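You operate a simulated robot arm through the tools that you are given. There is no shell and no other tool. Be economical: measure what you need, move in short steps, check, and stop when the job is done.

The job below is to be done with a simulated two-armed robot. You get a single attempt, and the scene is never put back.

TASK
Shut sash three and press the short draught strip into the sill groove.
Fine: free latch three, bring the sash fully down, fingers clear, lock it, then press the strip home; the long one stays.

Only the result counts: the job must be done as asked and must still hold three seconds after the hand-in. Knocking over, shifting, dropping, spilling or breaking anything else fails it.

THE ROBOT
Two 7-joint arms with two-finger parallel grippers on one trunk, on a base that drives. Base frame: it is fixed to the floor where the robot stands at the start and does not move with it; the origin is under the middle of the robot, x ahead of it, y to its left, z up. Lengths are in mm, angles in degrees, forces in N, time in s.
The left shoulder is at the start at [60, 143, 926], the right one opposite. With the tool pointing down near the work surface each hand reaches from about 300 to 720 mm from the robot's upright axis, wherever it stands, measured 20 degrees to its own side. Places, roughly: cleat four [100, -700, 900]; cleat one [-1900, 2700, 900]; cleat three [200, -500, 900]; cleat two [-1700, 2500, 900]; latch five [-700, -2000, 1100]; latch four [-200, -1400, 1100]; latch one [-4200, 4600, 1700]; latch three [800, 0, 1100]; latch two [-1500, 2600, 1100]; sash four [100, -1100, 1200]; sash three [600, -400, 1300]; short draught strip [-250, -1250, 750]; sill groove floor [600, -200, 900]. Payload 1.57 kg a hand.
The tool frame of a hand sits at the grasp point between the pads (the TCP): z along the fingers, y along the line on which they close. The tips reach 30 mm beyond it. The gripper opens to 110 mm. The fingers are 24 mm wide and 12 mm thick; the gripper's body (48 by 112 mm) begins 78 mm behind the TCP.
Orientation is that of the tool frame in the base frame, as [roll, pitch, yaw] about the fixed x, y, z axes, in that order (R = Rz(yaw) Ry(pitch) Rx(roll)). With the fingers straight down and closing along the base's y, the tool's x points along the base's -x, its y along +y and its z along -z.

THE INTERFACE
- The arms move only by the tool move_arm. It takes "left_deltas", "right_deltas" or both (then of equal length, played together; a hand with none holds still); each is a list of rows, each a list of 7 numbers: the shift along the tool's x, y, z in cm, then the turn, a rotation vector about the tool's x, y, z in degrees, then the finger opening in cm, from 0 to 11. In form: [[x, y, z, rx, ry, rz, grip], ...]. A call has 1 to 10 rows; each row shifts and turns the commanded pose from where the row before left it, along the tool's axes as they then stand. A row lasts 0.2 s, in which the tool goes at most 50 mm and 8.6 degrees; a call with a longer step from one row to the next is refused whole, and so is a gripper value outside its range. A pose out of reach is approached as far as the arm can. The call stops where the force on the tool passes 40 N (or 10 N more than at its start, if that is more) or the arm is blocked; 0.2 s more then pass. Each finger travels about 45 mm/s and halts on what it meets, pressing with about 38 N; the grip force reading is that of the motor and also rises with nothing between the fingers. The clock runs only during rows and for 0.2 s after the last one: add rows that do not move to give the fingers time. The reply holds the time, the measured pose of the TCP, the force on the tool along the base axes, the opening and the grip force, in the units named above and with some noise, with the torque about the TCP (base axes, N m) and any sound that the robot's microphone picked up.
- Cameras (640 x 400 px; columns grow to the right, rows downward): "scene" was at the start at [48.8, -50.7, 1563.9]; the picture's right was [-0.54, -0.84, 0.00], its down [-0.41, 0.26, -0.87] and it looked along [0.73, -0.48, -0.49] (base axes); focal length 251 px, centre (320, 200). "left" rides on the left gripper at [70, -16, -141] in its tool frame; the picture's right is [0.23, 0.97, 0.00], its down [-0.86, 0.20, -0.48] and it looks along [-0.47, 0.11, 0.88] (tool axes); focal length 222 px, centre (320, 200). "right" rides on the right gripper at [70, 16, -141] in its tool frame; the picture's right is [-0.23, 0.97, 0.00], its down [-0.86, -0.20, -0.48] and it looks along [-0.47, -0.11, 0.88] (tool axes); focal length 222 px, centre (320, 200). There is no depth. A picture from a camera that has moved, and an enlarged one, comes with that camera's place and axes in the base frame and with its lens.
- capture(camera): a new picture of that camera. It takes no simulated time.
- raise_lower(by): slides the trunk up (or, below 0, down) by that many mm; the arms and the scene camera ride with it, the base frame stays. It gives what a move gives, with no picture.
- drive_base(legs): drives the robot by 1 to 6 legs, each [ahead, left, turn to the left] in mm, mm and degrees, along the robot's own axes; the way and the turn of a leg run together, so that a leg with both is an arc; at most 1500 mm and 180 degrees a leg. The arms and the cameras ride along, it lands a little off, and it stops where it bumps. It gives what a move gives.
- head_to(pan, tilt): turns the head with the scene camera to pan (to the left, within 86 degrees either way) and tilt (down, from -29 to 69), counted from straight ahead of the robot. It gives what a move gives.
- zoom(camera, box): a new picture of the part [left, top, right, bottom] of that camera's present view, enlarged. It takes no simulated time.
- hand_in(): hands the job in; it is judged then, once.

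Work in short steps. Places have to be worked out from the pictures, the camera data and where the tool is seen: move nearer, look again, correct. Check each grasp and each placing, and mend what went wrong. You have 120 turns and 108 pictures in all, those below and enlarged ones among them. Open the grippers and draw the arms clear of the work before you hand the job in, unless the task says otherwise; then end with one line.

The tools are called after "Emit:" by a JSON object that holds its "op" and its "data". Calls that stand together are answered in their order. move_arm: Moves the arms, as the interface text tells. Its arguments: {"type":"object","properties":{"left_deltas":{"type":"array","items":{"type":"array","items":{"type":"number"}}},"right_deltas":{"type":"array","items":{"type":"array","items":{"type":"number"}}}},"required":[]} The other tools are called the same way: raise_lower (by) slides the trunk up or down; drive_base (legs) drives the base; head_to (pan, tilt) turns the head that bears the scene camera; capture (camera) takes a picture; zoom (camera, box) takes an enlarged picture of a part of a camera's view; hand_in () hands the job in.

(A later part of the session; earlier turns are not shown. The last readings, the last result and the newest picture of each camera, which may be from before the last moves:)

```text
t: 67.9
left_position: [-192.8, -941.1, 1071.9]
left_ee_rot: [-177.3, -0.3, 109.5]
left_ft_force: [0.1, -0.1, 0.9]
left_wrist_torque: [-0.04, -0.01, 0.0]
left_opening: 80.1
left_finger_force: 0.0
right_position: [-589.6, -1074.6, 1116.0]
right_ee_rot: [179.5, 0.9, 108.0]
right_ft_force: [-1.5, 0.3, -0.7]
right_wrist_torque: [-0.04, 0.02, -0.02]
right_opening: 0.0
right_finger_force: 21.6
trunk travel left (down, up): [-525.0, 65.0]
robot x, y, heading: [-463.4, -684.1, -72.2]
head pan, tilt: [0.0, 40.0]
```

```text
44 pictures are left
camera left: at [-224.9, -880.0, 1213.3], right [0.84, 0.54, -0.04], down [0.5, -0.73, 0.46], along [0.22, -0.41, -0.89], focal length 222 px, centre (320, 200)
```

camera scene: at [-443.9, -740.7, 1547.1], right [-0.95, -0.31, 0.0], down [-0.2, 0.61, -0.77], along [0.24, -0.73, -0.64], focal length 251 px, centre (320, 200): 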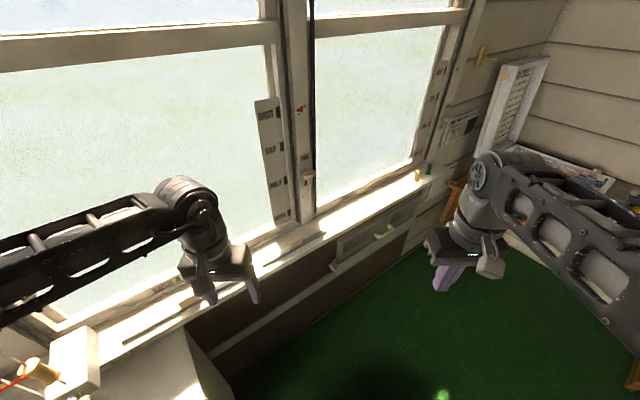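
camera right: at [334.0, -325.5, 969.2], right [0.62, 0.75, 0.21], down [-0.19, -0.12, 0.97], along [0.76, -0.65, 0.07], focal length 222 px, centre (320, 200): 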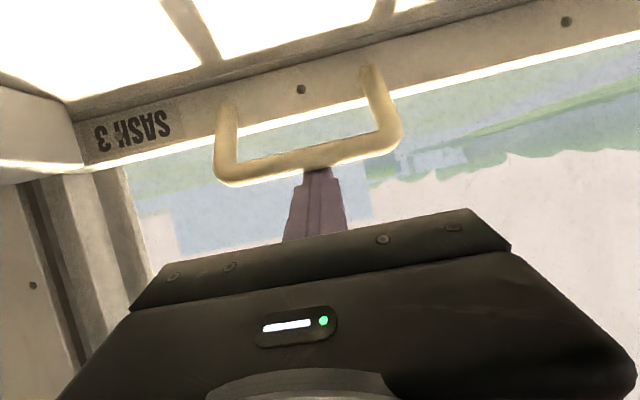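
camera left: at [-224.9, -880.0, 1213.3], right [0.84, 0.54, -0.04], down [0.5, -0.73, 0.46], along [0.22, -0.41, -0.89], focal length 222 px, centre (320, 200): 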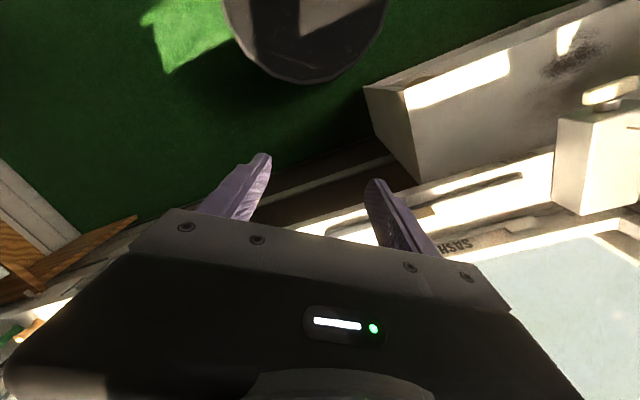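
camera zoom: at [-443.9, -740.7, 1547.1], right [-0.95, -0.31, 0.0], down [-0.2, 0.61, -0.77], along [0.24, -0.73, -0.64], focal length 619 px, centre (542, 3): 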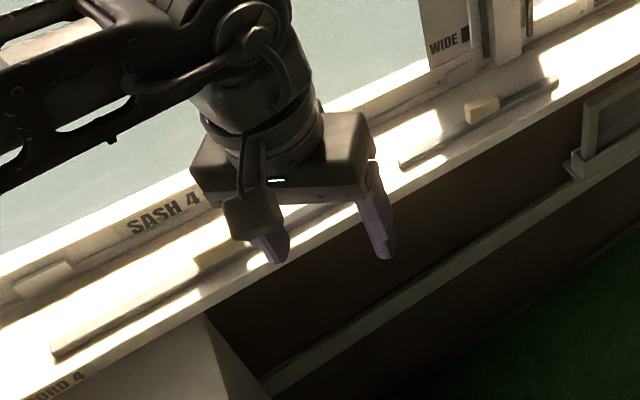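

The short strip lies ahead with a grip block at its middle, estimated [-195, -1242]. I'll yaw the left hand so the fingers close along the strip (fits placing later), then move above the block for a close look.

Emit:
{"op": "move_arm", "data": {"left_deltas": [[0, 0, 0, 0, 0, -7.3, 8], [0, 0, 0, 0, 0, -7.3, 8], [0, 0, 0, 0, 0, -7.3, 8], [0, 0, 0, 0, 0, -7.3, 8], [0, 0, 0, 0, 0, -7.3, 8]]}}

Emit:
{"op": "move_arm", "data": {"left_deltas": [[-2.2, -4, 0, 0, 0, 0, 8], [-2.2, -4, 0, 0, 0, 0, 8], [-2.2, -4, 0, 0, 0, 0, 8], [-2.2, -4, 0, 0, 0, 0, 8], [-2.2, -4, 0, 0, 0, 0, 8], [-2, -4, 0, 0, 0, 0, 8]]}}

Emit:
{"op": "capture", "data": {"camera": "left"}}

Emit:
{"op": "zoom", "data": {"camera": "scene", "box": [200, 180, 400, 305]}}

```text
t: 69.1
left_position: [-192.8, -940.8, 1072.3]
left_ee_rot: [-177.9, -1.9, 146.1]
left_ft_force: [-0.2, -0.8, -0.9]
left_wrist_torque: [-0.03, -0.02, 0.0]
left_opening: 79.8
left_finger_force: 0.0
right_position: [-590.6, -1075.4, 1116.6]
right_ee_rot: [179.4, 1.0, 108.0]
right_ft_force: [0.0, 0.2, 0.2]
right_wrist_torque: [0.02, -0.03, 0.03]
right_opening: 0.0
right_finger_force: 21.4
trunk travel left (down, up): [-525.0, 65.0]
robot x, y, heading: [-463.0, -685.3, -71.8]
head pan, tilt: [0.0, 40.0]
```

```text
t: 70.5
left_position: [-219.4, -1204.8, 1062.7]
left_ee_rot: [-177.8, -1.7, 146.0]
left_ft_force: [-0.2, -0.3, 0.4]
left_wrist_torque: [0.0, 0.02, -0.01]
left_opening: 80.2
left_finger_force: 0.0
left hand out of reach, approached as far as the arm can: row 6
right_position: [-588.4, -1075.9, 1116.1]
right_ee_rot: [179.5, 1.0, 108.2]
right_ft_force: [-0.2, 0.7, -1.2]
right_wrist_torque: [0.0, 0.05, -0.01]
right_opening: 0.1
right_finger_force: 21.0
trunk travel left (down, up): [-525.0, 65.0]
robot x, y, heading: [-462.5, -688.7, -71.7]
head pan, tilt: [0.0, 40.0]
```

```text
43 pictures are left
camera left: at [-279.5, -1177.7, 1205.5], right [0.35, 0.93, -0.03], down [0.84, -0.3, 0.44], along [0.41, -0.19, -0.9], focal length 222 px, centre (320, 200)
```

left: 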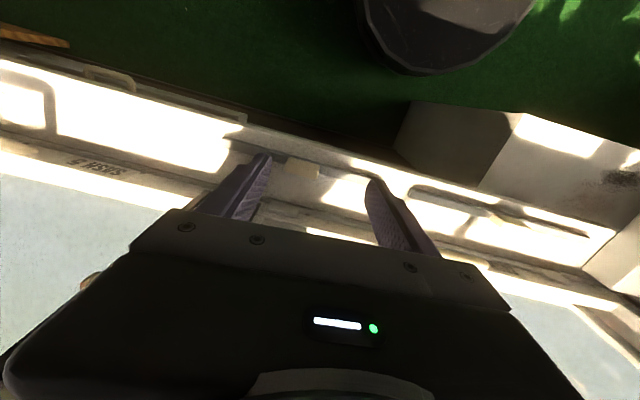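

```text
3.20 times, centred on (300, 242) of scene
camera zoom: at [-442.8, -741.5, 1547.1], right [-0.95, -0.31, 0.0], down [-0.2, 0.61, -0.77], along [0.24, -0.73, -0.64], focal length 804 px, centre (384, 64)
```

zoom: 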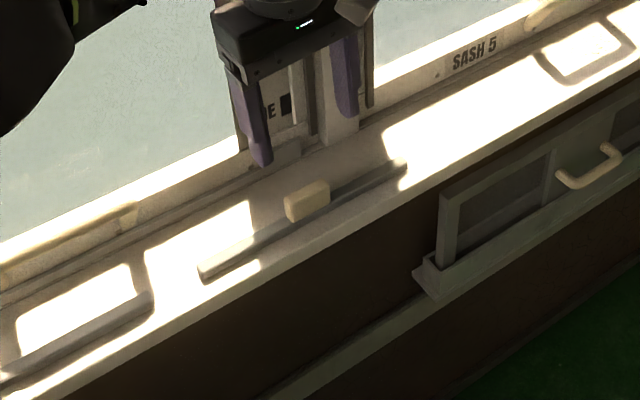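

I zoom the left camera on the block for triangulation.

Emit:
{"op": "zoom", "data": {"camera": "left", "box": [220, 120, 440, 250]}}

```text
2.91 times, centred on (330, 185) of left
camera zoom: at [-279.5, -1177.7, 1205.5], right [0.35, 0.93, -0.03], down [0.84, -0.3, 0.44], along [0.41, -0.19, -0.9], focal length 646 px, centre (291, 244)
```

zoom: 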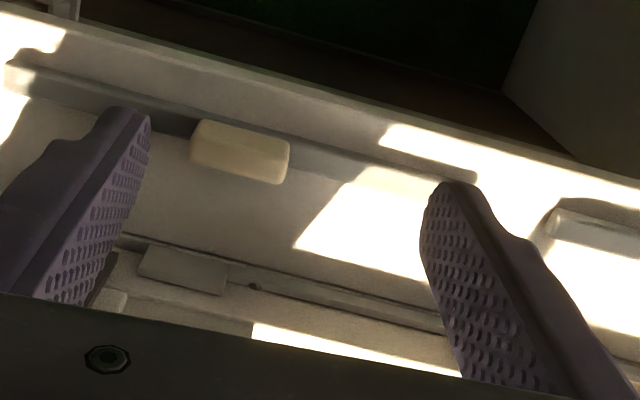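

Triangulated block top centre ≈ [-190, -1252, 888]. I level the tool, move over it and descend to ~70 mm above, then look again.

Emit:
{"op": "move_arm", "data": {"left_deltas": [[0, 0, 3, -2.2, -1.7, 0, 8], [-1, -0.5, 3, 0, 0, 0, 8], [-2, -0.9, 2, 0, 0, 0, 8], [-1.5, -0.9, 2, 0, 0, 0, 8]]}}

Emit:
{"op": "zoom", "data": {"camera": "left", "box": [200, 90, 440, 240]}}

Emit:
{"op": "zoom", "data": {"camera": "scene", "box": [200, 180, 400, 305]}}

```text
t: 71.5
left_position: [-197.5, -1248.0, 962.8]
left_ee_rot: [179.7, -0.2, 146.0]
left_ft_force: [-0.4, -0.3, 0.0]
left_wrist_torque: [-0.01, 0.03, 0.0]
left_opening: 80.1
left_finger_force: 0.0
right_position: [-588.8, -1075.7, 1117.2]
right_ee_rot: [179.4, 1.0, 108.1]
right_ft_force: [-0.2, 0.2, -0.4]
right_wrist_torque: [0.0, 0.0, 0.02]
right_opening: 0.0
right_finger_force: 21.2
trunk travel left (down, up): [-525.0, 65.0]
robot x, y, heading: [-461.8, -687.6, -72.0]
head pan, tilt: [0.0, 40.0]
```

```text
2.67 times, centred on (320, 165) of left
camera zoom: at [-263.5, -1224.8, 1102.6], right [0.35, 0.94, 0.0], down [0.82, -0.31, 0.48], along [0.45, -0.17, -0.88], focal length 592 px, centre (320, 293)
```

zoom: 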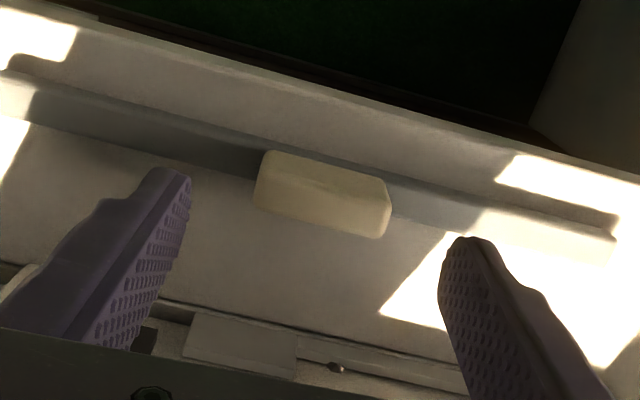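

```text
3.20 times, centred on (300, 242) of scene
camera zoom: at [-443.5, -741.3, 1547.1], right [-0.95, -0.31, 0.0], down [-0.2, 0.61, -0.77], along [0.24, -0.73, -0.64], focal length 804 px, centre (384, 64)
```

zoom: 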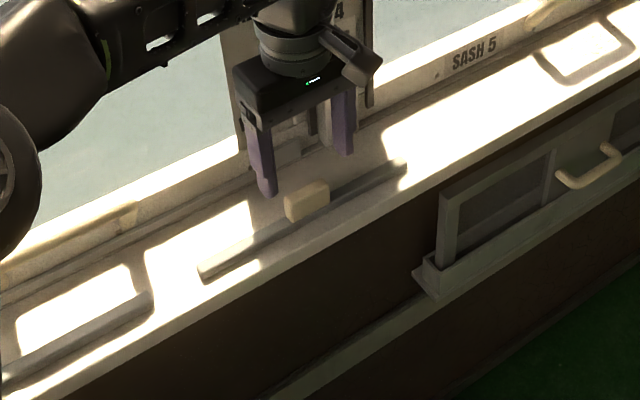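

Block is centred between the fingers; ~10 mm further toward the window is needed. I descend to TCP ≈ 902 and look before closing.

Emit:
{"op": "move_arm", "data": {"left_deltas": [[-0.5, 0, 2.5, 0, 0, 0, 8], [-0.5, 0, 2.2, 0, 0, 0, 8], [0, 0, 1.2, 0, 0, 0, 8]]}}

Emit:
{"op": "zoom", "data": {"camera": "left", "box": [200, 90, 440, 240]}}

Emit:
{"op": "zoom", "data": {"camera": "scene", "box": [240, 200, 340, 262]}}

```text
t: 72.3
left_position: [-188.2, -1252.6, 903.8]
left_ee_rot: [179.8, -0.2, 146.0]
left_ft_force: [0.4, -0.4, -0.8]
left_wrist_torque: [-0.02, 0.0, 0.01]
left_opening: 80.0
left_finger_force: 0.2
right_position: [-589.5, -1075.5, 1116.5]
right_ee_rot: [179.4, 0.8, 108.0]
right_ft_force: [0.6, 0.1, 0.4]
right_wrist_torque: [0.0, 0.0, 0.01]
right_opening: 0.0
right_finger_force: 21.7
trunk travel left (down, up): [-525.0, 65.0]
robot x, y, heading: [-465.2, -682.7, -71.9]
head pan, tilt: [0.0, 40.0]
```

```text
2.67 times, centred on (320, 165) of left
camera zoom: at [-255.9, -1229.6, 1043.5], right [0.35, 0.93, 0.0], down [0.82, -0.31, 0.48], along [0.45, -0.17, -0.88], focal length 592 px, centre (320, 293)
```

zoom: 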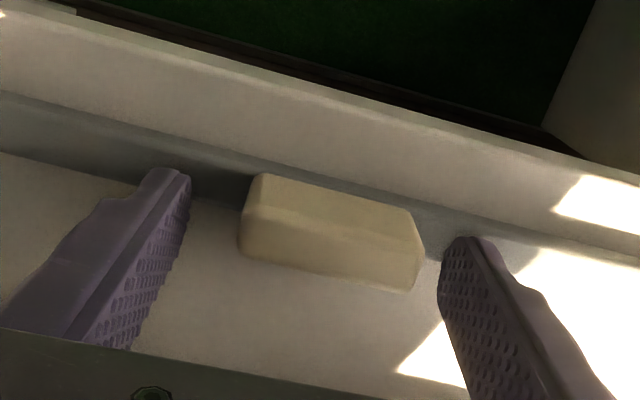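

```text
6.40 times, centred on (290, 231) of scene
camera zoom: at [-443.6, -740.7, 1547.1], right [-0.95, -0.31, 0.0], down [-0.2, 0.61, -0.77], along [0.24, -0.73, -0.64], focal length 1608 px, centre (512, 2)
```

zoom: 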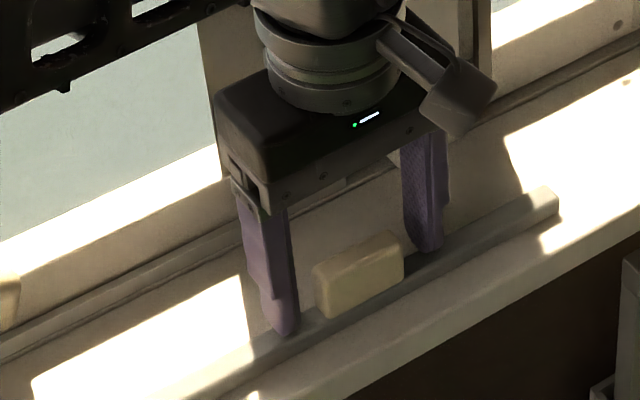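

The fingers straddle the block well in line. I lower a few mm more in small steps, watching for contact with the strip.

Emit:
{"op": "move_arm", "data": {"left_deltas": [[0, 0, 0.4, 0, 0, 0, 8], [0, 0, 0.4, 0, 0, 0, 8], [0, 0, 0, 0, 0, 0, 8]]}}

Emit:
{"op": "zoom", "data": {"camera": "scene", "box": [240, 200, 340, 262]}}

```text
t: 73.0
left_position: [-190.9, -1255.0, 902.6]
left_ee_rot: [-179.6, 0.2, 146.0]
left_ft_force: [-1.6, 3.7, 17.6]
left_wrist_torque: [0.83, -0.31, 0.22]
left_opening: 82.1
left_finger_force: 1.5
right_position: [-590.5, -1074.6, 1116.7]
right_ee_rot: [179.4, 0.9, 108.1]
right_ft_force: [-0.1, -0.3, 0.0]
right_wrist_torque: [0.02, -0.01, -0.03]
right_opening: 0.2
right_finger_force: 21.5
trunk travel left (down, up): [-525.0, 65.0]
robot x, y, heading: [-462.9, -686.7, -72.1]
head pan, tilt: [0.0, 40.0]
stopped in row 3 (left hand): the force on the tool passed its limit (the readings are from after the stop); the commanded pose is now the measured one
```

```text
6.40 times, centred on (290, 231) of scene
camera zoom: at [-444.8, -739.4, 1547.0], right [-0.95, -0.31, 0.0], down [-0.2, 0.61, -0.77], along [0.24, -0.73, -0.64], focal length 1608 px, centre (512, 2)
```

zoom: 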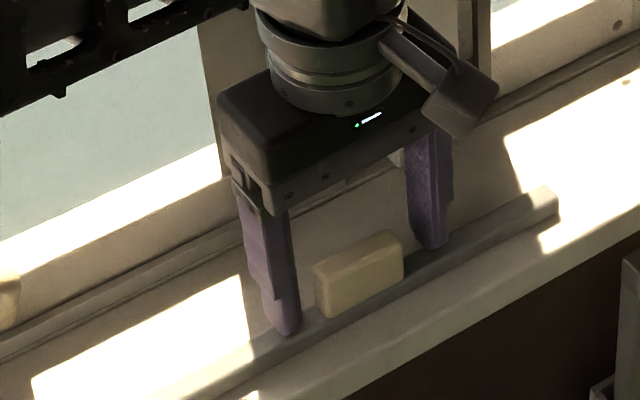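

Contact: the strip's top is at z ≈ 873. I raise 4 mm and close on the block.

Emit:
{"op": "move_arm", "data": {"left_deltas": [[0, 0, -0.4, 0, 0, 0, 8], [0, 0, 0, 0, 0, 0, 4], [0, 0, 0, 0, 0, 0, 0], [0, 0, 0, 0, 0, 0, 0], [0, 0, 0, 0, 0, 0, 0]]}}

Emit:
{"op": "zoom", "data": {"camera": "left", "box": [200, 90, 440, 240]}}

```text
t: 74.2
left_position: [-188.8, -1254.6, 905.1]
left_ee_rot: [-179.8, 0.1, 146.0]
left_ft_force: [-0.7, 0.2, 0.0]
left_wrist_torque: [0.03, -0.02, 0.02]
left_opening: 49.2
left_finger_force: 31.4
right_position: [-589.7, -1076.0, 1116.5]
right_ee_rot: [179.4, 0.9, 108.1]
right_ft_force: [0.3, -0.9, -0.8]
right_wrist_torque: [0.01, 0.0, -0.01]
right_opening: 0.1
right_finger_force: 21.4
trunk travel left (down, up): [-525.0, 65.0]
robot x, y, heading: [-464.8, -687.3, -72.0]
head pan, tilt: [0.0, 40.0]
```

```text
2.67 times, centred on (320, 165) of left
camera zoom: at [-255.9, -1230.3, 1043.8], right [0.35, 0.94, 0.0], down [0.82, -0.31, 0.48], along [0.45, -0.17, -0.88], focal length 592 px, centre (320, 293)
```

zoom: 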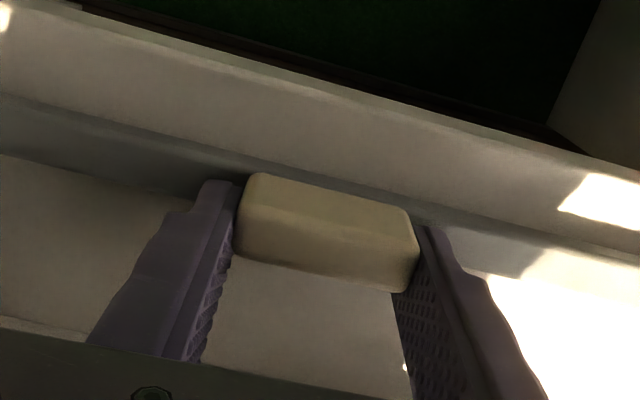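

Gripped at 49 mm. I lift straight up 60 mm and check that the strip comes along level.

Emit:
{"op": "move_arm", "data": {"left_deltas": [[0, 0, -1, 0, 0, 0, 0], [0, 0, -2, 0, 0, 0, 0], [0, 0, -3, 0, 0, 0, 0]]}}

Emit:
{"op": "capture", "data": {"camera": "left"}}

Emit:
{"op": "zoom", "data": {"camera": "scene", "box": [180, 170, 400, 308]}}

```text
t: 75.0
left_position: [-188.0, -1254.3, 964.8]
left_ee_rot: [-179.9, 0.2, 146.2]
left_ft_force: [-0.1, -0.2, -0.6]
left_wrist_torque: [-0.02, -0.03, 0.03]
left_opening: 49.3
left_finger_force: 37.7
right_position: [-589.6, -1075.3, 1115.9]
right_ee_rot: [179.4, 1.0, 108.2]
right_ft_force: [0.2, 0.4, 0.1]
right_wrist_torque: [-0.04, 0.01, 0.01]
right_opening: 0.0
right_finger_force: 21.8
trunk travel left (down, up): [-525.0, 65.0]
robot x, y, heading: [-465.2, -685.9, -72.0]
head pan, tilt: [0.0, 40.0]
```

```text
34 pictures are left
camera left: at [-256.3, -1229.4, 1104.6], right [0.35, 0.94, 0.0], down [0.82, -0.31, 0.48], along [0.45, -0.17, -0.88], focal length 222 px, centre (320, 200)
```

left: 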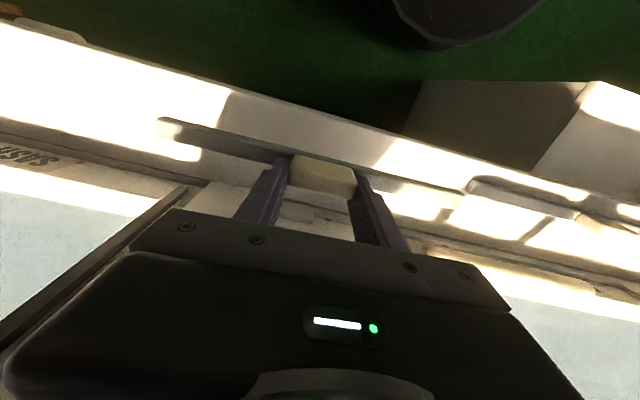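

```text
2.90 times, centred on (290, 239) of scene
camera zoom: at [-444.8, -740.2, 1547.1], right [-0.95, -0.31, 0.0], down [-0.2, 0.61, -0.77], along [0.24, -0.73, -0.64], focal length 728 px, centre (407, 87)
```

zoom: 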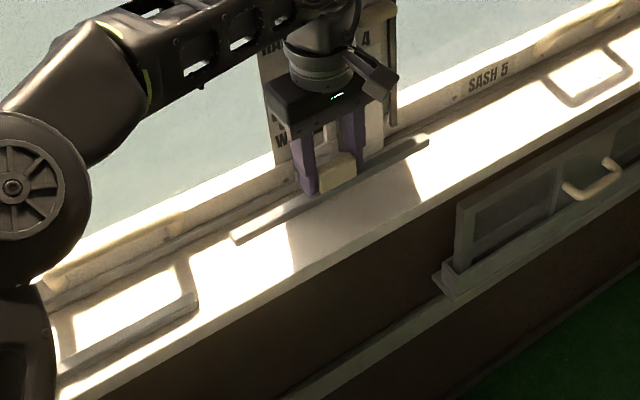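

The short strip is up, level and firmly held; the long one stays. I retract it to the carry pose by reversing the approach, and then yaw back.

Emit:
{"op": "move_arm", "data": {"left_deltas": [[1, 0, -3, 0, 0, 0, 0], [2.9, 4, -2, 0, 0, 0, 0], [2.9, 4, -2, 0, 0, 0, 0], [2.9, 4, -2, 0, 0, 0, 0], [2.9, 4, -1, 0, 0, 0, 0], [2.9, 4, 0, 0, 0, 0, 0], [1.8, 4, 0, 0, 0, 0, 0]]}}

Emit:
{"op": "move_arm", "data": {"left_deltas": [[0, 0, 0, 0, 0, 7.4, 0], [0, 0, 0, 0, 0, 7.4, 0], [0, 0, 0, 0, 0, 7.4, 0], [0, 0, 0, 0, 0, 7.4, 0], [0, 0, 0, 0, 0, 7.4, 0]]}}

Emit:
{"op": "capture", "data": {"camera": "scene"}}

```text
refused: row 2 steps farther than a row can; nothing moved
```

```text
t: 76.2
left_position: [-188.2, -1255.2, 963.3]
left_ee_rot: [-180.0, 0.2, 109.0]
left_ft_force: [0.6, 0.2, 0.2]
left_wrist_torque: [0.01, 0.01, 0.01]
left_opening: 48.9
left_finger_force: 37.8
right_position: [-589.1, -1076.0, 1116.0]
right_ee_rot: [179.5, 0.9, 108.1]
right_ft_force: [-0.6, 0.2, -0.5]
right_wrist_torque: [-0.02, -0.02, 0.0]
right_opening: 0.0
right_finger_force: 21.4
trunk travel left (down, up): [-525.0, 65.0]
robot x, y, heading: [-461.9, -685.6, -72.0]
head pan, tilt: [0.0, 40.0]
```

```text
32 pictures are left
camera scene: at [-443.8, -740.8, 1547.1], right [-0.95, -0.31, 0.0], down [-0.2, 0.61, -0.77], along [0.24, -0.73, -0.64], focal length 251 px, centre (320, 200)
```

scene: 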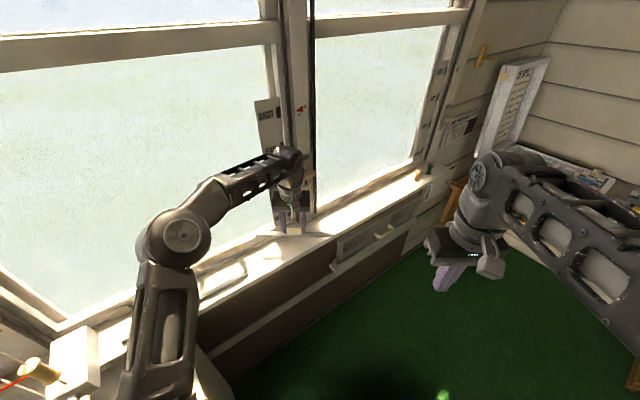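

The retract was refused for step length while the yaw happened in place, with no contact force. Now retract straight back in shorter steps.

Emit:
{"op": "move_arm", "data": {"left_deltas": [[3, 0, -1.5, 0, 0, 0, 0], [4, 0, -1.5, 0, 0, 0, 0], [4, 1, -2, 0, 0, 0, 0], [4, 1.5, -2, 0, 0, 0, 0], [4, 1.5, -1.5, 0, 0, 0, 0], [4, 1.5, -1, 0, 0, 0, 0], [4, 1.5, -1, 0, 0, 0, 0], [2, 1.5, -1, 0, 0, 0, 0]]}}

Emit:
{"op": "capture", "data": {"camera": "scene"}}

```text
t: 78.0
left_position: [-203.0, -952.0, 1079.1]
left_ee_rot: [-179.9, 0.2, 109.0]
left_ft_force: [-0.5, 0.1, -0.7]
left_wrist_torque: [-0.02, 0.0, -0.03]
left_opening: 49.0
left_finger_force: 38.3
right_position: [-590.9, -1075.3, 1116.6]
right_ee_rot: [179.4, 1.0, 108.1]
right_ft_force: [0.2, 0.6, -1.1]
right_wrist_torque: [0.0, -0.01, 0.03]
right_opening: 0.2
right_finger_force: 21.2
trunk travel left (down, up): [-525.0, 65.0]
robot x, y, heading: [-464.0, -687.9, -71.8]
head pan, tilt: [0.0, 40.0]
```

```text
31 pictures are left
camera scene: at [-444.4, -739.9, 1547.1], right [-0.95, -0.31, 0.0], down [-0.2, 0.61, -0.77], along [0.24, -0.73, -0.64], focal length 251 px, centre (320, 200)
```

scene: 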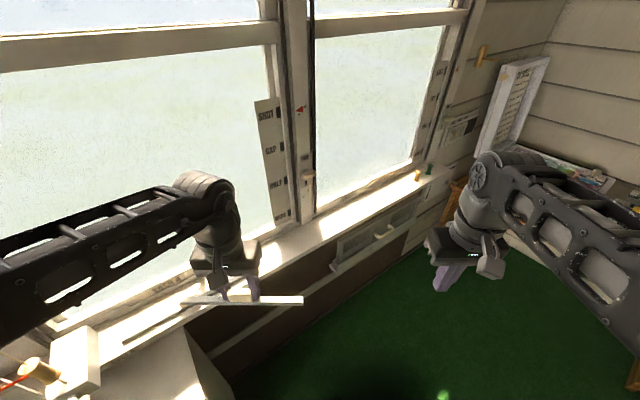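

The strip is held fine. I drive back along the same path: back off, turn left 38°, strafe left 600.

Emit:
{"op": "drive_base", "data": {"legs": [[-173, 156, 0], [0, 0, 38]]}}

Emit:
{"op": "drive_base", "data": {"legs": [[20, 600, 0], [30, 0, 0]]}}

Emit:
{"op": "head_to", "data": {"pan": 8, "tilt": 42}}

Emit:
{"op": "capture", "data": {"camera": "scene"}}

```text
t: 81.6
left_position: [-0.0, -522.3, 1079.8]
left_ee_rot: [-179.9, 0.1, 147.0]
left_ft_force: [0.3, 0.2, -0.6]
left_wrist_torque: [-0.02, 0.01, -0.02]
left_opening: 49.1
left_finger_force: 38.1
right_position: [-228.0, -858.5, 1116.5]
right_ee_rot: [179.4, 1.0, 146.0]
right_ft_force: [0.7, -0.4, -0.4]
right_wrist_torque: [0.0, -0.04, -0.01]
right_opening: 0.1
right_finger_force: 21.0
trunk travel left (down, up): [-525.0, 65.0]
robot x, y, heading: [-369.7, -472.6, -34.0]
head pan, tilt: [0.0, 40.0]
```

```text
t: 85.4
left_position: [375.9, -54.4, 1076.9]
left_ee_rot: [-179.9, 0.1, 147.1]
left_ft_force: [-0.1, -0.5, -0.3]
left_wrist_torque: [0.04, 0.05, 0.01]
left_opening: 48.8
left_finger_force: 37.7
right_position: [147.6, -390.2, 1115.6]
right_ee_rot: [179.4, 0.9, 146.3]
right_ft_force: [1.2, -0.5, -0.7]
right_wrist_torque: [0.03, 0.04, 0.02]
right_opening: 0.0
right_finger_force: 20.9
trunk travel left (down, up): [-525.0, 65.0]
robot x, y, heading: [6.3, -7.5, -33.8]
head pan, tilt: [0.0, 40.0]
```

```text
t: 86.1
left_position: [375.0, -53.9, 1078.3]
left_ee_rot: [180.0, 0.2, 147.2]
left_ft_force: [-0.7, 0.4, -0.1]
left_wrist_torque: [-0.03, -0.02, 0.01]
left_opening: 48.8
left_finger_force: 38.0
right_position: [148.6, -388.2, 1116.7]
right_ee_rot: [179.3, 1.0, 146.2]
right_ft_force: [-0.4, 0.0, 0.8]
right_wrist_torque: [0.0, 0.0, -0.01]
right_opening: 0.1
right_finger_force: 21.1
trunk travel left (down, up): [-525.0, 65.0]
robot x, y, heading: [6.1, 0.2, -33.6]
head pan, tilt: [8.0, 42.0]
```

```text
30 pictures are left
camera scene: at [58.6, -25.6, 1544.2], right [-0.43, -0.9, 0.0], down [-0.6, 0.29, -0.74], along [0.67, -0.32, -0.67], focal length 251 px, centre (320, 200)
```

scene: 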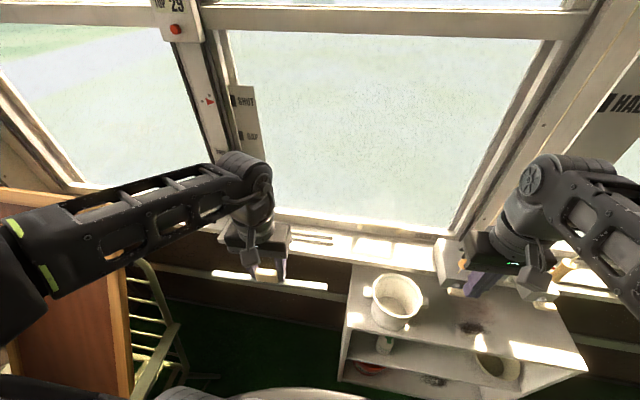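

Back at window 3. I need a precise groove fix, so I zoom at the sill from here.

Emit:
{"op": "zoom", "data": {"camera": "scene", "box": [200, 200, 360, 300]}}

Emit:
{"op": "capture", "data": {"camera": "left"}}

```text
4.00 times, centred on (280, 250) of scene
camera zoom: at [58.6, -25.6, 1544.2], right [-0.43, -0.9, 0.0], down [-0.6, 0.29, -0.74], along [0.67, -0.32, -0.67], focal length 1005 px, centre (480, 0)
```

zoom: 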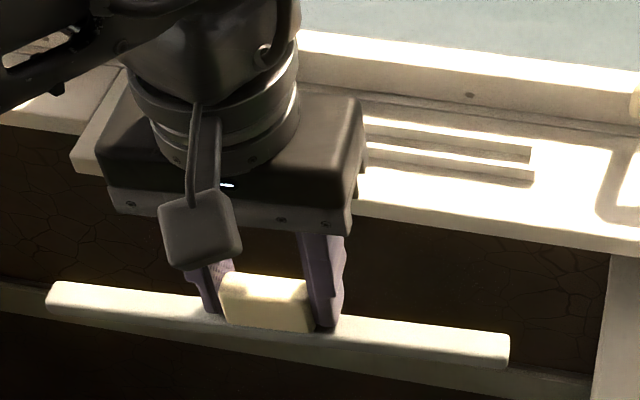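

```text
28 pictures are left
camera left: at [306.5, -29.9, 1218.2], right [0.34, 0.94, 0.0], down [0.83, -0.29, 0.48], along [0.45, -0.16, -0.88], focal length 222 px, centre (320, 200)
```

left: 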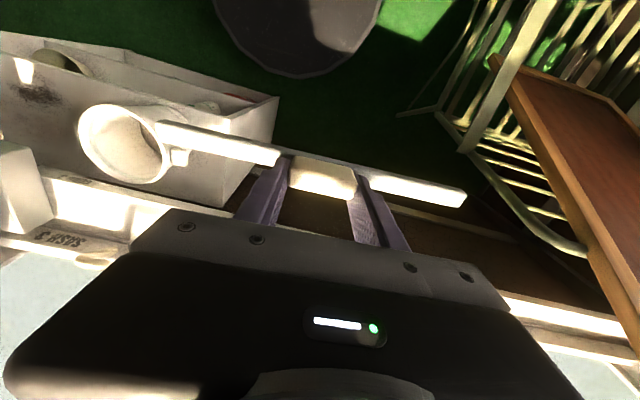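

The groove is a channel with two raised bars, from about [702, -86] to [534, -302] at z ≈ 865, centre ≈ [617, -194]. I bring the strip above it at TCP z ≈ 970 and look.

Emit:
{"op": "move_arm", "data": {"left_deltas": [[-3.9, 0.2, 0, 0, 0, 0, 0], [-4, 0.2, 1, 0, 0, 0, 0], [-4, 0.2, 2, 0, 0, 0, 0], [-4, 0.2, 2, 0, 0, 0, 0], [-4, 0.2, 2, 0, 0, 0, 0], [-4, 0.2, 2, 0, 0, 0, 0], [-4, 0.2, 2, 0, 0, 0, 0]]}}

Emit:
{"op": "capture", "data": {"camera": "left"}}

Emit:
{"op": "zoom", "data": {"camera": "scene", "box": [200, 170, 360, 270]}}

```text
t: 87.7
left_position: [619.4, -193.3, 968.9]
left_ee_rot: [-179.9, 0.2, 147.3]
left_ft_force: [0.2, -0.5, -1.0]
left_wrist_torque: [-0.03, -0.01, 0.0]
left_opening: 48.8
left_finger_force: 37.6
right_position: [147.8, -389.0, 1115.6]
right_ee_rot: [179.4, 0.9, 146.2]
right_ft_force: [0.8, 0.0, -0.5]
right_wrist_torque: [0.01, 0.03, 0.02]
right_opening: 0.0
right_finger_force: 21.3
trunk travel left (down, up): [-525.0, 65.0]
robot x, y, heading: [3.1, -5.8, -33.8]
head pan, tilt: [8.0, 42.0]
```

```text
27 pictures are left
camera left: at [552.1, -170.1, 1108.7], right [0.34, 0.94, 0.0], down [0.83, -0.29, 0.48], along [0.45, -0.16, -0.88], focal length 222 px, centre (320, 200)
```

left: 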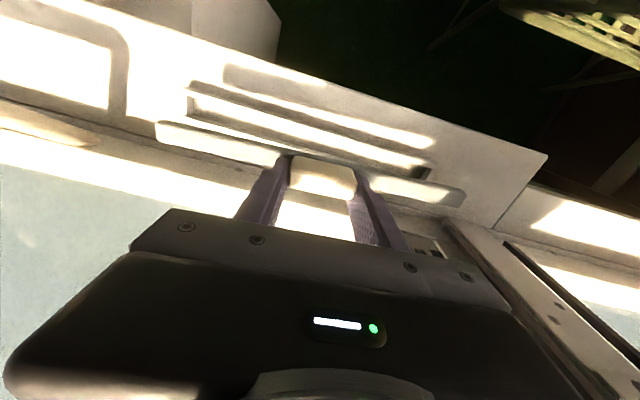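

```text
4.00 times, centred on (280, 220) of scene
camera zoom: at [60.3, -26.4, 1544.1], right [-0.43, -0.9, 0.0], down [-0.6, 0.29, -0.74], along [0.67, -0.32, -0.67], focal length 1005 px, centre (480, 120)
```

zoom: 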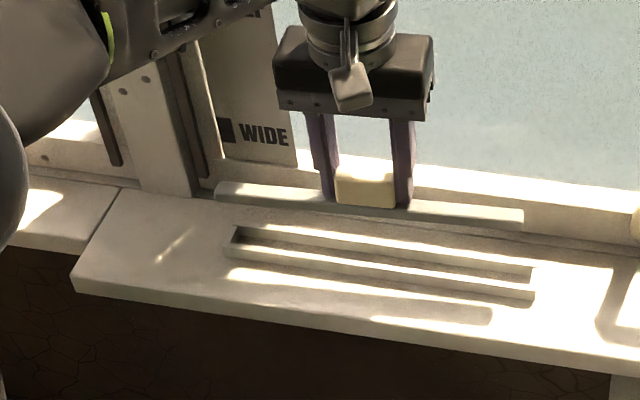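

Both groove and strip are visible. I zoom in for exact measurement.

Emit:
{"op": "zoom", "data": {"camera": "left", "box": [140, 50, 480, 230]}}

```text
1.88 times, centred on (310, 140) of left
camera zoom: at [552.1, -170.1, 1108.7], right [0.34, 0.94, 0.0], down [0.83, -0.29, 0.48], along [0.45, -0.16, -0.88], focal length 418 px, centre (339, 313)
```

zoom: 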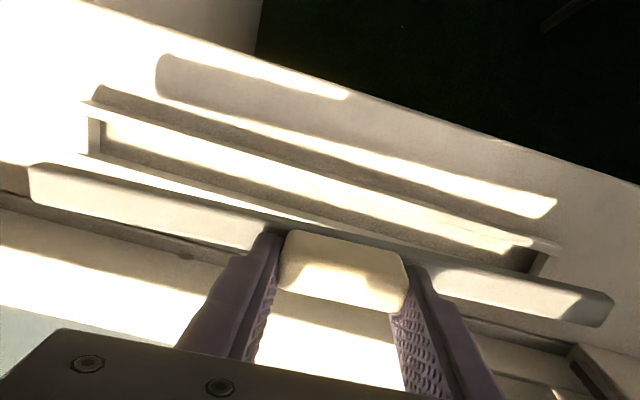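

Comparing both cameras: the groove is turned ~2.8° clockwise from the strip, and lies ~6 mm to the right along it; crosswise it is on line. I correct, and lower to TCP ≈ 935.

Emit:
{"op": "move_arm", "data": {"left_deltas": [[0, 0, 0, 0, 0, 2.8, 0], [0, -0.57, 1, 0, 0, 0, 0], [0, 0, 1.2, 0, 0, 0, 0], [0, 0, 1.2, 0, 0, 0, 0]]}}

Emit:
{"op": "zoom", "data": {"camera": "left", "box": [140, 50, 480, 230]}}

Emit:
{"op": "zoom", "data": {"camera": "scene", "box": [240, 200, 340, 262]}}

```text
t: 88.7
left_position: [614.4, -198.4, 935.9]
left_ee_rot: [-180.0, 0.3, 144.4]
left_ft_force: [0.6, 0.2, -0.1]
left_wrist_torque: [0.01, -0.01, -0.03]
left_opening: 49.0
left_finger_force: 37.8
right_position: [145.5, -387.7, 1116.9]
right_ee_rot: [179.5, 0.9, 146.2]
right_ft_force: [0.3, -0.2, 0.3]
right_wrist_torque: [0.0, 0.0, 0.0]
right_opening: 0.1
right_finger_force: 20.5
trunk travel left (down, up): [-525.0, 65.0]
robot x, y, heading: [9.4, -4.7, -33.6]
head pan, tilt: [8.0, 42.0]
```

```text
1.88 times, centred on (310, 140) of left
camera zoom: at [547.8, -171.5, 1075.5], right [0.38, 0.92, 0.0], down [0.81, -0.33, 0.48], along [0.44, -0.19, -0.88], focal length 418 px, centre (339, 313)
```

zoom: 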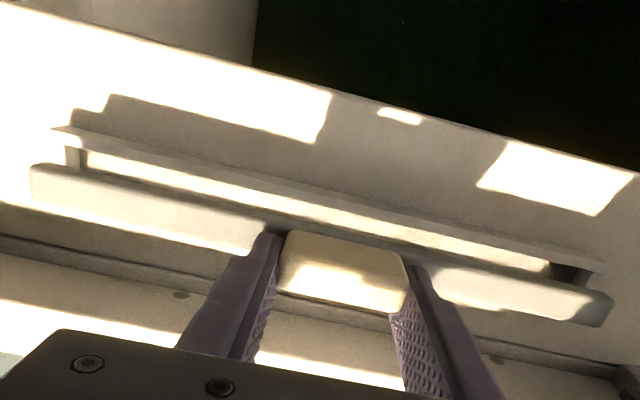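

```text
6.40 times, centred on (290, 231) of scene
camera zoom: at [59.0, -25.8, 1544.2], right [-0.43, -0.9, 0.0], down [-0.6, 0.29, -0.74], along [0.67, -0.32, -0.67], focal length 1608 px, centre (512, 2)
```

zoom: 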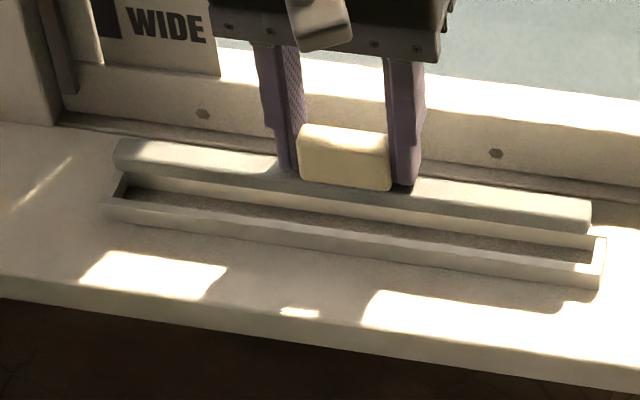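

The strip's bottom is ~10 mm above the bars (tops ≈ 878); alignment looks within ~2 mm. I lower 7 mm more so parallax is negligible, then compare at the ends.

Emit:
{"op": "move_arm", "data": {"left_deltas": [[0, 0, 0.7, 0, 0, 0, 0], [0, 0, 0, 0, 0, 0, 0]]}}

Emit:
{"op": "zoom", "data": {"camera": "scene", "box": [245, 210, 295, 241]}}

Emit:
{"op": "zoom", "data": {"camera": "scene", "box": [300, 222, 350, 253]}}

Emit:
{"op": "zoom", "data": {"camera": "left", "box": [140, 80, 480, 240]}}

```text
t: 89.3
left_position: [614.3, -197.7, 928.6]
left_ee_rot: [-180.0, 0.2, 144.3]
left_ft_force: [1.3, 0.3, -0.5]
left_wrist_torque: [-0.01, -0.01, 0.01]
left_opening: 48.9
left_finger_force: 37.8
right_position: [146.5, -388.0, 1116.0]
right_ee_rot: [179.5, 1.0, 146.3]
right_ft_force: [0.1, -0.4, -0.2]
right_wrist_torque: [0.02, 0.0, 0.01]
right_opening: 0.1
right_finger_force: 20.8
trunk travel left (down, up): [-525.0, 65.0]
robot x, y, heading: [6.0, -0.8, -33.8]
head pan, tilt: [8.0, 42.0]
```

```text
12.80 times, centred on (270, 226) of scene
camera zoom: at [58.9, -25.8, 1544.2], right [-0.43, -0.9, 0.0], down [-0.6, 0.29, -0.74], along [0.67, -0.32, -0.67], focal length 3217 px, centre (960, -126)
```

zoom: 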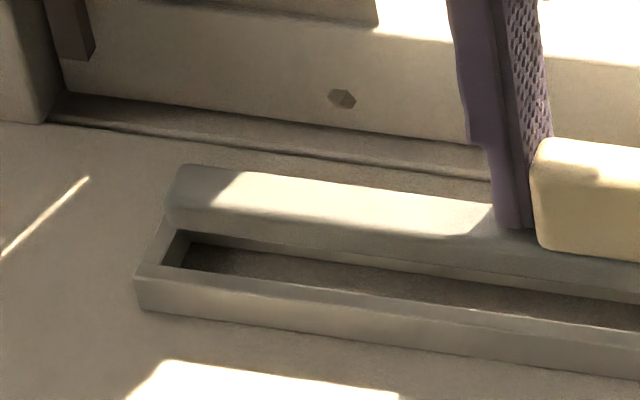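

```text
12.80 times, centred on (325, 238) of scene
camera zoom: at [58.9, -25.8, 1544.2], right [-0.43, -0.9, 0.0], down [-0.6, 0.29, -0.74], along [0.67, -0.32, -0.67], focal length 3217 px, centre (256, -280)
```

zoom: 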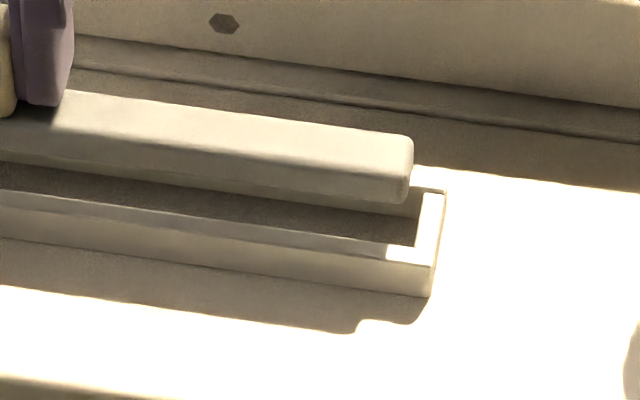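

```text
1.88 times, centred on (310, 160) of left
camera zoom: at [547.7, -171.2, 1068.4], right [0.38, 0.92, 0.0], down [0.81, -0.33, 0.48], along [0.44, -0.19, -0.88], focal length 418 px, centre (339, 275)
```

zoom: 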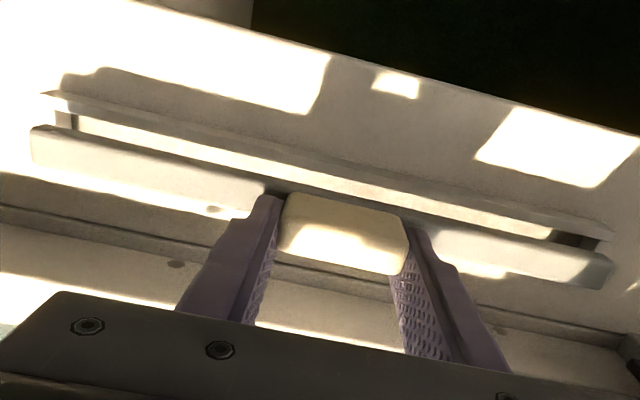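

The left camera (insensitive to height) shows the strip centred crosswise, about 1 mm to shift right; the strip still floats ~10 mm above the bars. I shift 1 mm and lower 7 mm carefully.

Emit:
{"op": "move_arm", "data": {"left_deltas": [[0, -0.1, 0.4, 0, 0, 0, 0], [0, 0, 0.3, 0, 0, 0, 0], [0, 0, 0, 0, 0, 0, 0]]}}

Emit:
{"op": "zoom", "data": {"camera": "scene", "box": [245, 210, 295, 241]}}

Emit:
{"op": "zoom", "data": {"camera": "scene", "box": [300, 222, 350, 253]}}

```text
t: 90.1
left_position: [613.2, -199.3, 921.7]
left_ee_rot: [180.0, 0.2, 144.5]
left_ft_force: [-0.2, 0.0, -0.9]
left_wrist_torque: [-0.03, 0.0, -0.01]
left_opening: 48.8
left_finger_force: 37.7
right_position: [146.6, -389.0, 1116.3]
right_ee_rot: [179.3, 0.9, 146.2]
right_ft_force: [-0.5, -0.2, -0.5]
right_wrist_torque: [0.0, -0.01, 0.02]
right_opening: 0.0
right_finger_force: 21.2
trunk travel left (down, up): [-525.0, 65.0]
robot x, y, heading: [5.1, -6.1, -33.8]
head pan, tilt: [8.0, 42.0]
```

```text
12.80 times, centred on (270, 226) of scene
camera zoom: at [58.9, -25.8, 1544.2], right [-0.43, -0.9, 0.0], down [-0.6, 0.29, -0.74], along [0.67, -0.32, -0.67], focal length 3217 px, centre (960, -126)
```

zoom: 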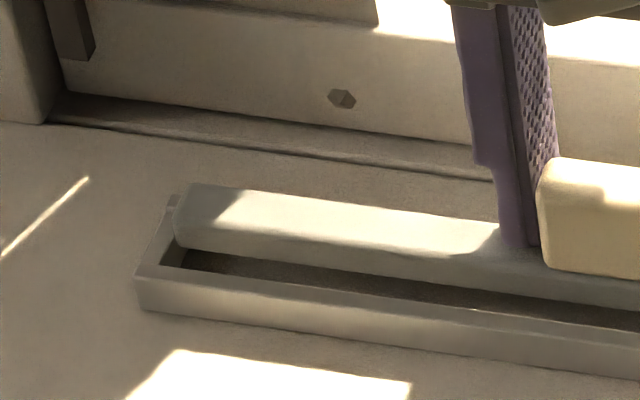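

```text
12.80 times, centred on (325, 238) of scene
camera zoom: at [58.9, -25.8, 1544.2], right [-0.43, -0.9, 0.0], down [-0.6, 0.29, -0.74], along [0.67, -0.32, -0.67], focal length 3217 px, centre (256, -280)
```

zoom: 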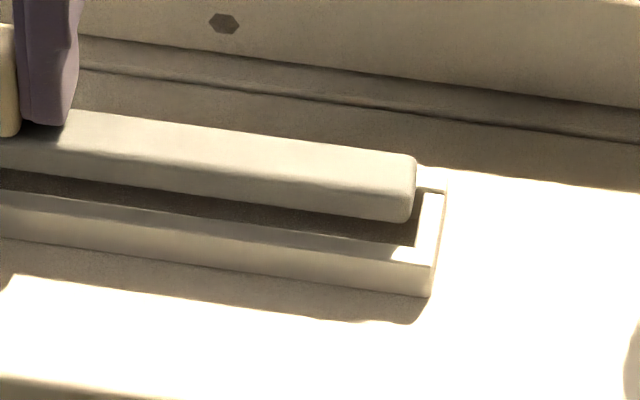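

No contact yet and the ends line up inside the groove's ends. I lower another 8 mm in small steps to feel for contact.

Emit:
{"op": "move_arm", "data": {"left_deltas": [[0, 0, 0.3, 0, 0, 0, 0], [0, 0, 0.3, 0, 0, 0, 0], [0, 0, 0.2, 0, 0, 0, 0], [0, 0, 0, 0, 0, 0, 0]]}}

Emit:
{"op": "zoom", "data": {"camera": "scene", "box": [245, 210, 295, 241]}}

Emit:
{"op": "zoom", "data": {"camera": "scene", "box": [300, 222, 350, 253]}}

```text
t: 91.1
left_position: [613.5, -198.7, 913.9]
left_ee_rot: [-180.0, 0.2, 144.5]
left_ft_force: [0.7, -0.1, -0.5]
left_wrist_torque: [-0.02, -0.03, -0.02]
left_opening: 49.1
left_finger_force: 38.4
right_position: [146.5, -388.2, 1116.8]
right_ee_rot: [179.5, 1.0, 146.1]
right_ft_force: [-0.2, 0.8, 0.2]
right_wrist_torque: [0.01, -0.03, -0.03]
right_opening: 0.0
right_finger_force: 21.8
trunk travel left (down, up): [-525.0, 65.0]
robot x, y, heading: [7.2, -3.5, -33.7]
head pan, tilt: [8.0, 42.0]
```

```text
12.80 times, centred on (270, 226) of scene
camera zoom: at [59.0, -25.8, 1544.2], right [-0.43, -0.9, 0.0], down [-0.6, 0.29, -0.74], along [0.67, -0.32, -0.67], focal length 3217 px, centre (960, -126)
```

zoom: 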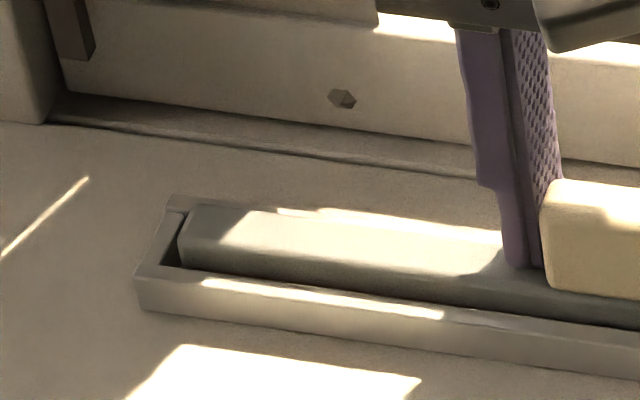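

```text
12.80 times, centred on (325, 238) of scene
camera zoom: at [59.0, -25.8, 1544.2], right [-0.43, -0.9, 0.0], down [-0.6, 0.29, -0.74], along [0.67, -0.32, -0.67], focal length 3217 px, centre (256, -280)
```

zoom: 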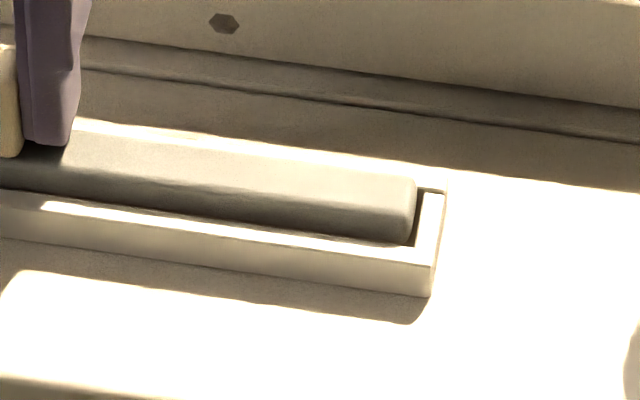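

The strip is dropping between the bars cleanly. I continue down in 2–3 mm steps and press until resistance.

Emit:
{"op": "move_arm", "data": {"left_deltas": [[0, 0, 0.3, 0, 0, 0, 0], [0, 0, 0.3, 0, 0, 0, 0], [0, 0, 0.3, 0, 0, 0, 0], [0, 0, 0.2, 0, 0, 0, 0], [0, 0, 0.2, 0, 0, 0, 0], [0, 0, 0.2, 0, 0, 0, 0]]}}

Emit:
{"op": "zoom", "data": {"camera": "scene", "box": [240, 200, 340, 262]}}

```text
t: 92.7
left_position: [614.4, -199.8, 904.3]
left_ee_rot: [-180.0, 0.9, 144.5]
left_ft_force: [-3.5, 3.7, 13.9]
left_wrist_torque: [0.1, 0.12, 0.1]
left_opening: 48.9
left_finger_force: 38.2
right_position: [144.9, -386.6, 1116.8]
right_ee_rot: [179.4, 1.0, 146.3]
right_ft_force: [0.3, 0.2, -0.5]
right_wrist_torque: [-0.01, -0.01, 0.02]
right_opening: 0.1
right_finger_force: 21.8
trunk travel left (down, up): [-525.0, 65.0]
robot x, y, heading: [5.9, -5.9, -33.9]
head pan, tilt: [8.0, 42.0]
stopped in row 6 (left hand): the force on the tool passed its limit (the readings are from after the stop); the commanded pose is now the measured one
```

```text
6.40 times, centred on (290, 231) of scene
camera zoom: at [57.2, -24.9, 1543.9], right [-0.43, -0.9, 0.0], down [-0.6, 0.29, -0.74], along [0.67, -0.32, -0.67], focal length 1608 px, centre (512, 2)
```

zoom: 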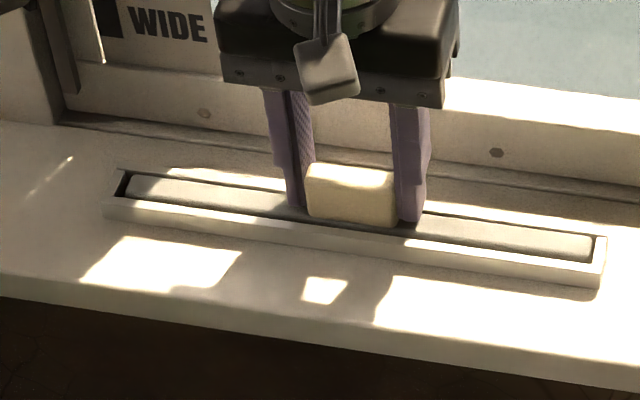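

The strip sits flush between the bars and the press hit the force limit at TCP 904. I press again to check whether it goes any lower.

Emit:
{"op": "move_arm", "data": {"left_deltas": [[0, 0, 0.2, 0, 0, 0, 0], [0, 0, 0.2, 0, 0, 0, 0], [0, 0, 0.2, 0, 0, 0, 0], [0, 0, 0.2, 0, 0, 0, 0]]}}

Emit:
{"op": "zoom", "data": {"camera": "scene", "box": [245, 210, 295, 241]}}

Emit:
{"op": "zoom", "data": {"camera": "scene", "box": [300, 222, 350, 253]}}

```text
t: 93.3
left_position: [614.3, -199.2, 904.4]
left_ee_rot: [-179.9, 1.2, 144.5]
left_ft_force: [-9.1, 7.3, 16.8]
left_wrist_torque: [0.45, 0.1, -0.22]
left_opening: 49.0
left_finger_force: 38.1
right_position: [144.0, -386.5, 1116.6]
right_ee_rot: [179.3, 1.0, 146.4]
right_ft_force: [-0.5, 0.7, -0.4]
right_wrist_torque: [0.01, 0.02, 0.01]
right_opening: 0.0
right_finger_force: 21.5
trunk travel left (down, up): [-525.0, 65.0]
robot x, y, heading: [3.3, -1.0, -33.6]
head pan, tilt: [8.0, 42.0]
stopped in row 3 (left hand): the force on the tool passed its limit (the readings are from after the stop); the commanded pose is now the measured one
```

```text
12.80 times, centred on (270, 226) of scene
camera zoom: at [56.0, -24.1, 1544.1], right [-0.43, -0.9, 0.0], down [-0.6, 0.29, -0.74], along [0.67, -0.32, -0.67], focal length 3217 px, centre (960, -126)
```

zoom: 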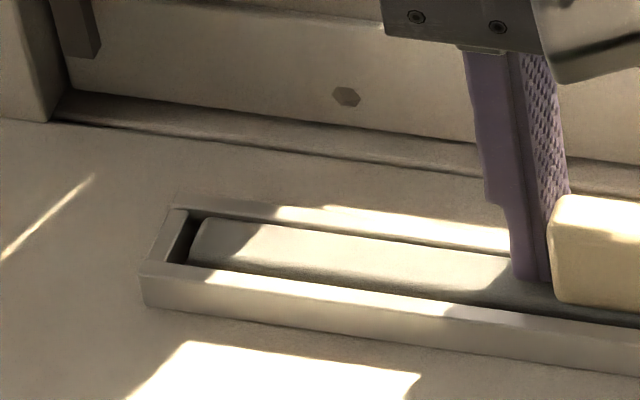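

```text
12.80 times, centred on (325, 238) of scene
camera zoom: at [56.0, -24.1, 1544.1], right [-0.43, -0.9, 0.0], down [-0.6, 0.29, -0.74], along [0.67, -0.32, -0.67], focal length 3217 px, centre (256, -280)
```

zoom: 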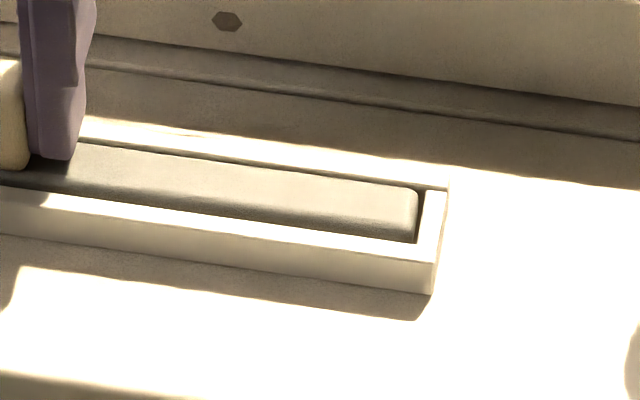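

The strip rests on the floor of the groove and does not go lower. I release the block and lift away, then inspect.

Emit:
{"op": "move_arm", "data": {"left_deltas": [[0, 0, 0, 0, 0, 0, 5.5], [0, 0, 0, 0, 0, 0, 7.5], [0, 0, 0, 0, 0, 0, 7.5], [0, 0, -2, 0, 0, 0, 7.5], [0, 0, -4, 0, 0, 0, 7.5], [0, 0, -4, 0, 0, 0, 7.5]]}}

Emit:
{"op": "zoom", "data": {"camera": "scene", "box": [240, 200, 340, 262]}}

Emit:
{"op": "zoom", "data": {"camera": "left", "box": [140, 50, 480, 230]}}

```text
t: 94.7
left_position: [613.7, -199.7, 1002.4]
left_ee_rot: [-180.0, 1.1, 144.5]
left_ft_force: [0.2, 0.0, 0.2]
left_wrist_torque: [-0.02, -0.01, 0.0]
left_opening: 75.1
left_finger_force: 0.1
right_position: [145.4, -388.8, 1115.7]
right_ee_rot: [179.5, 1.0, 146.3]
right_ft_force: [-0.2, -0.7, -0.5]
right_wrist_torque: [-0.02, 0.0, 0.0]
right_opening: 0.2
right_finger_force: 21.5
trunk travel left (down, up): [-525.0, 65.0]
robot x, y, heading: [8.1, -7.1, -33.7]
head pan, tilt: [8.0, 42.0]
```

```text
6.40 times, centred on (290, 231) of scene
camera zoom: at [57.6, -26.0, 1544.1], right [-0.43, -0.9, 0.0], down [-0.6, 0.29, -0.74], along [0.67, -0.32, -0.67], focal length 1608 px, centre (512, 2)
```

zoom: 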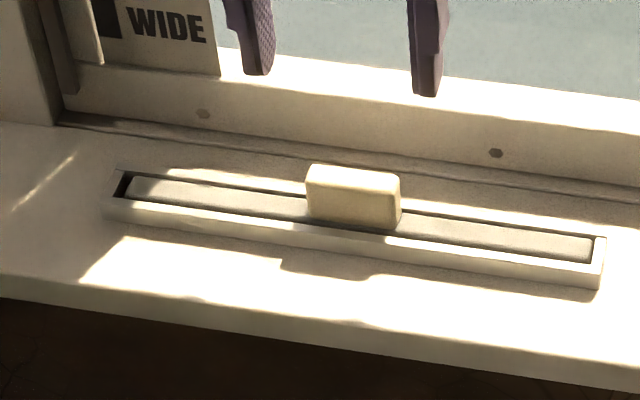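

```text
1.88 times, centred on (310, 140) of left
camera zoom: at [546.1, -171.6, 1140.7], right [0.38, 0.92, 0.0], down [0.8, -0.33, 0.5], along [0.46, -0.19, -0.87], focal length 418 px, centre (339, 313)
```

zoom: 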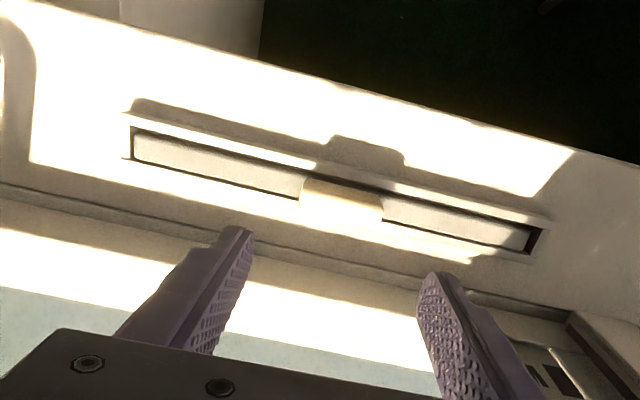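

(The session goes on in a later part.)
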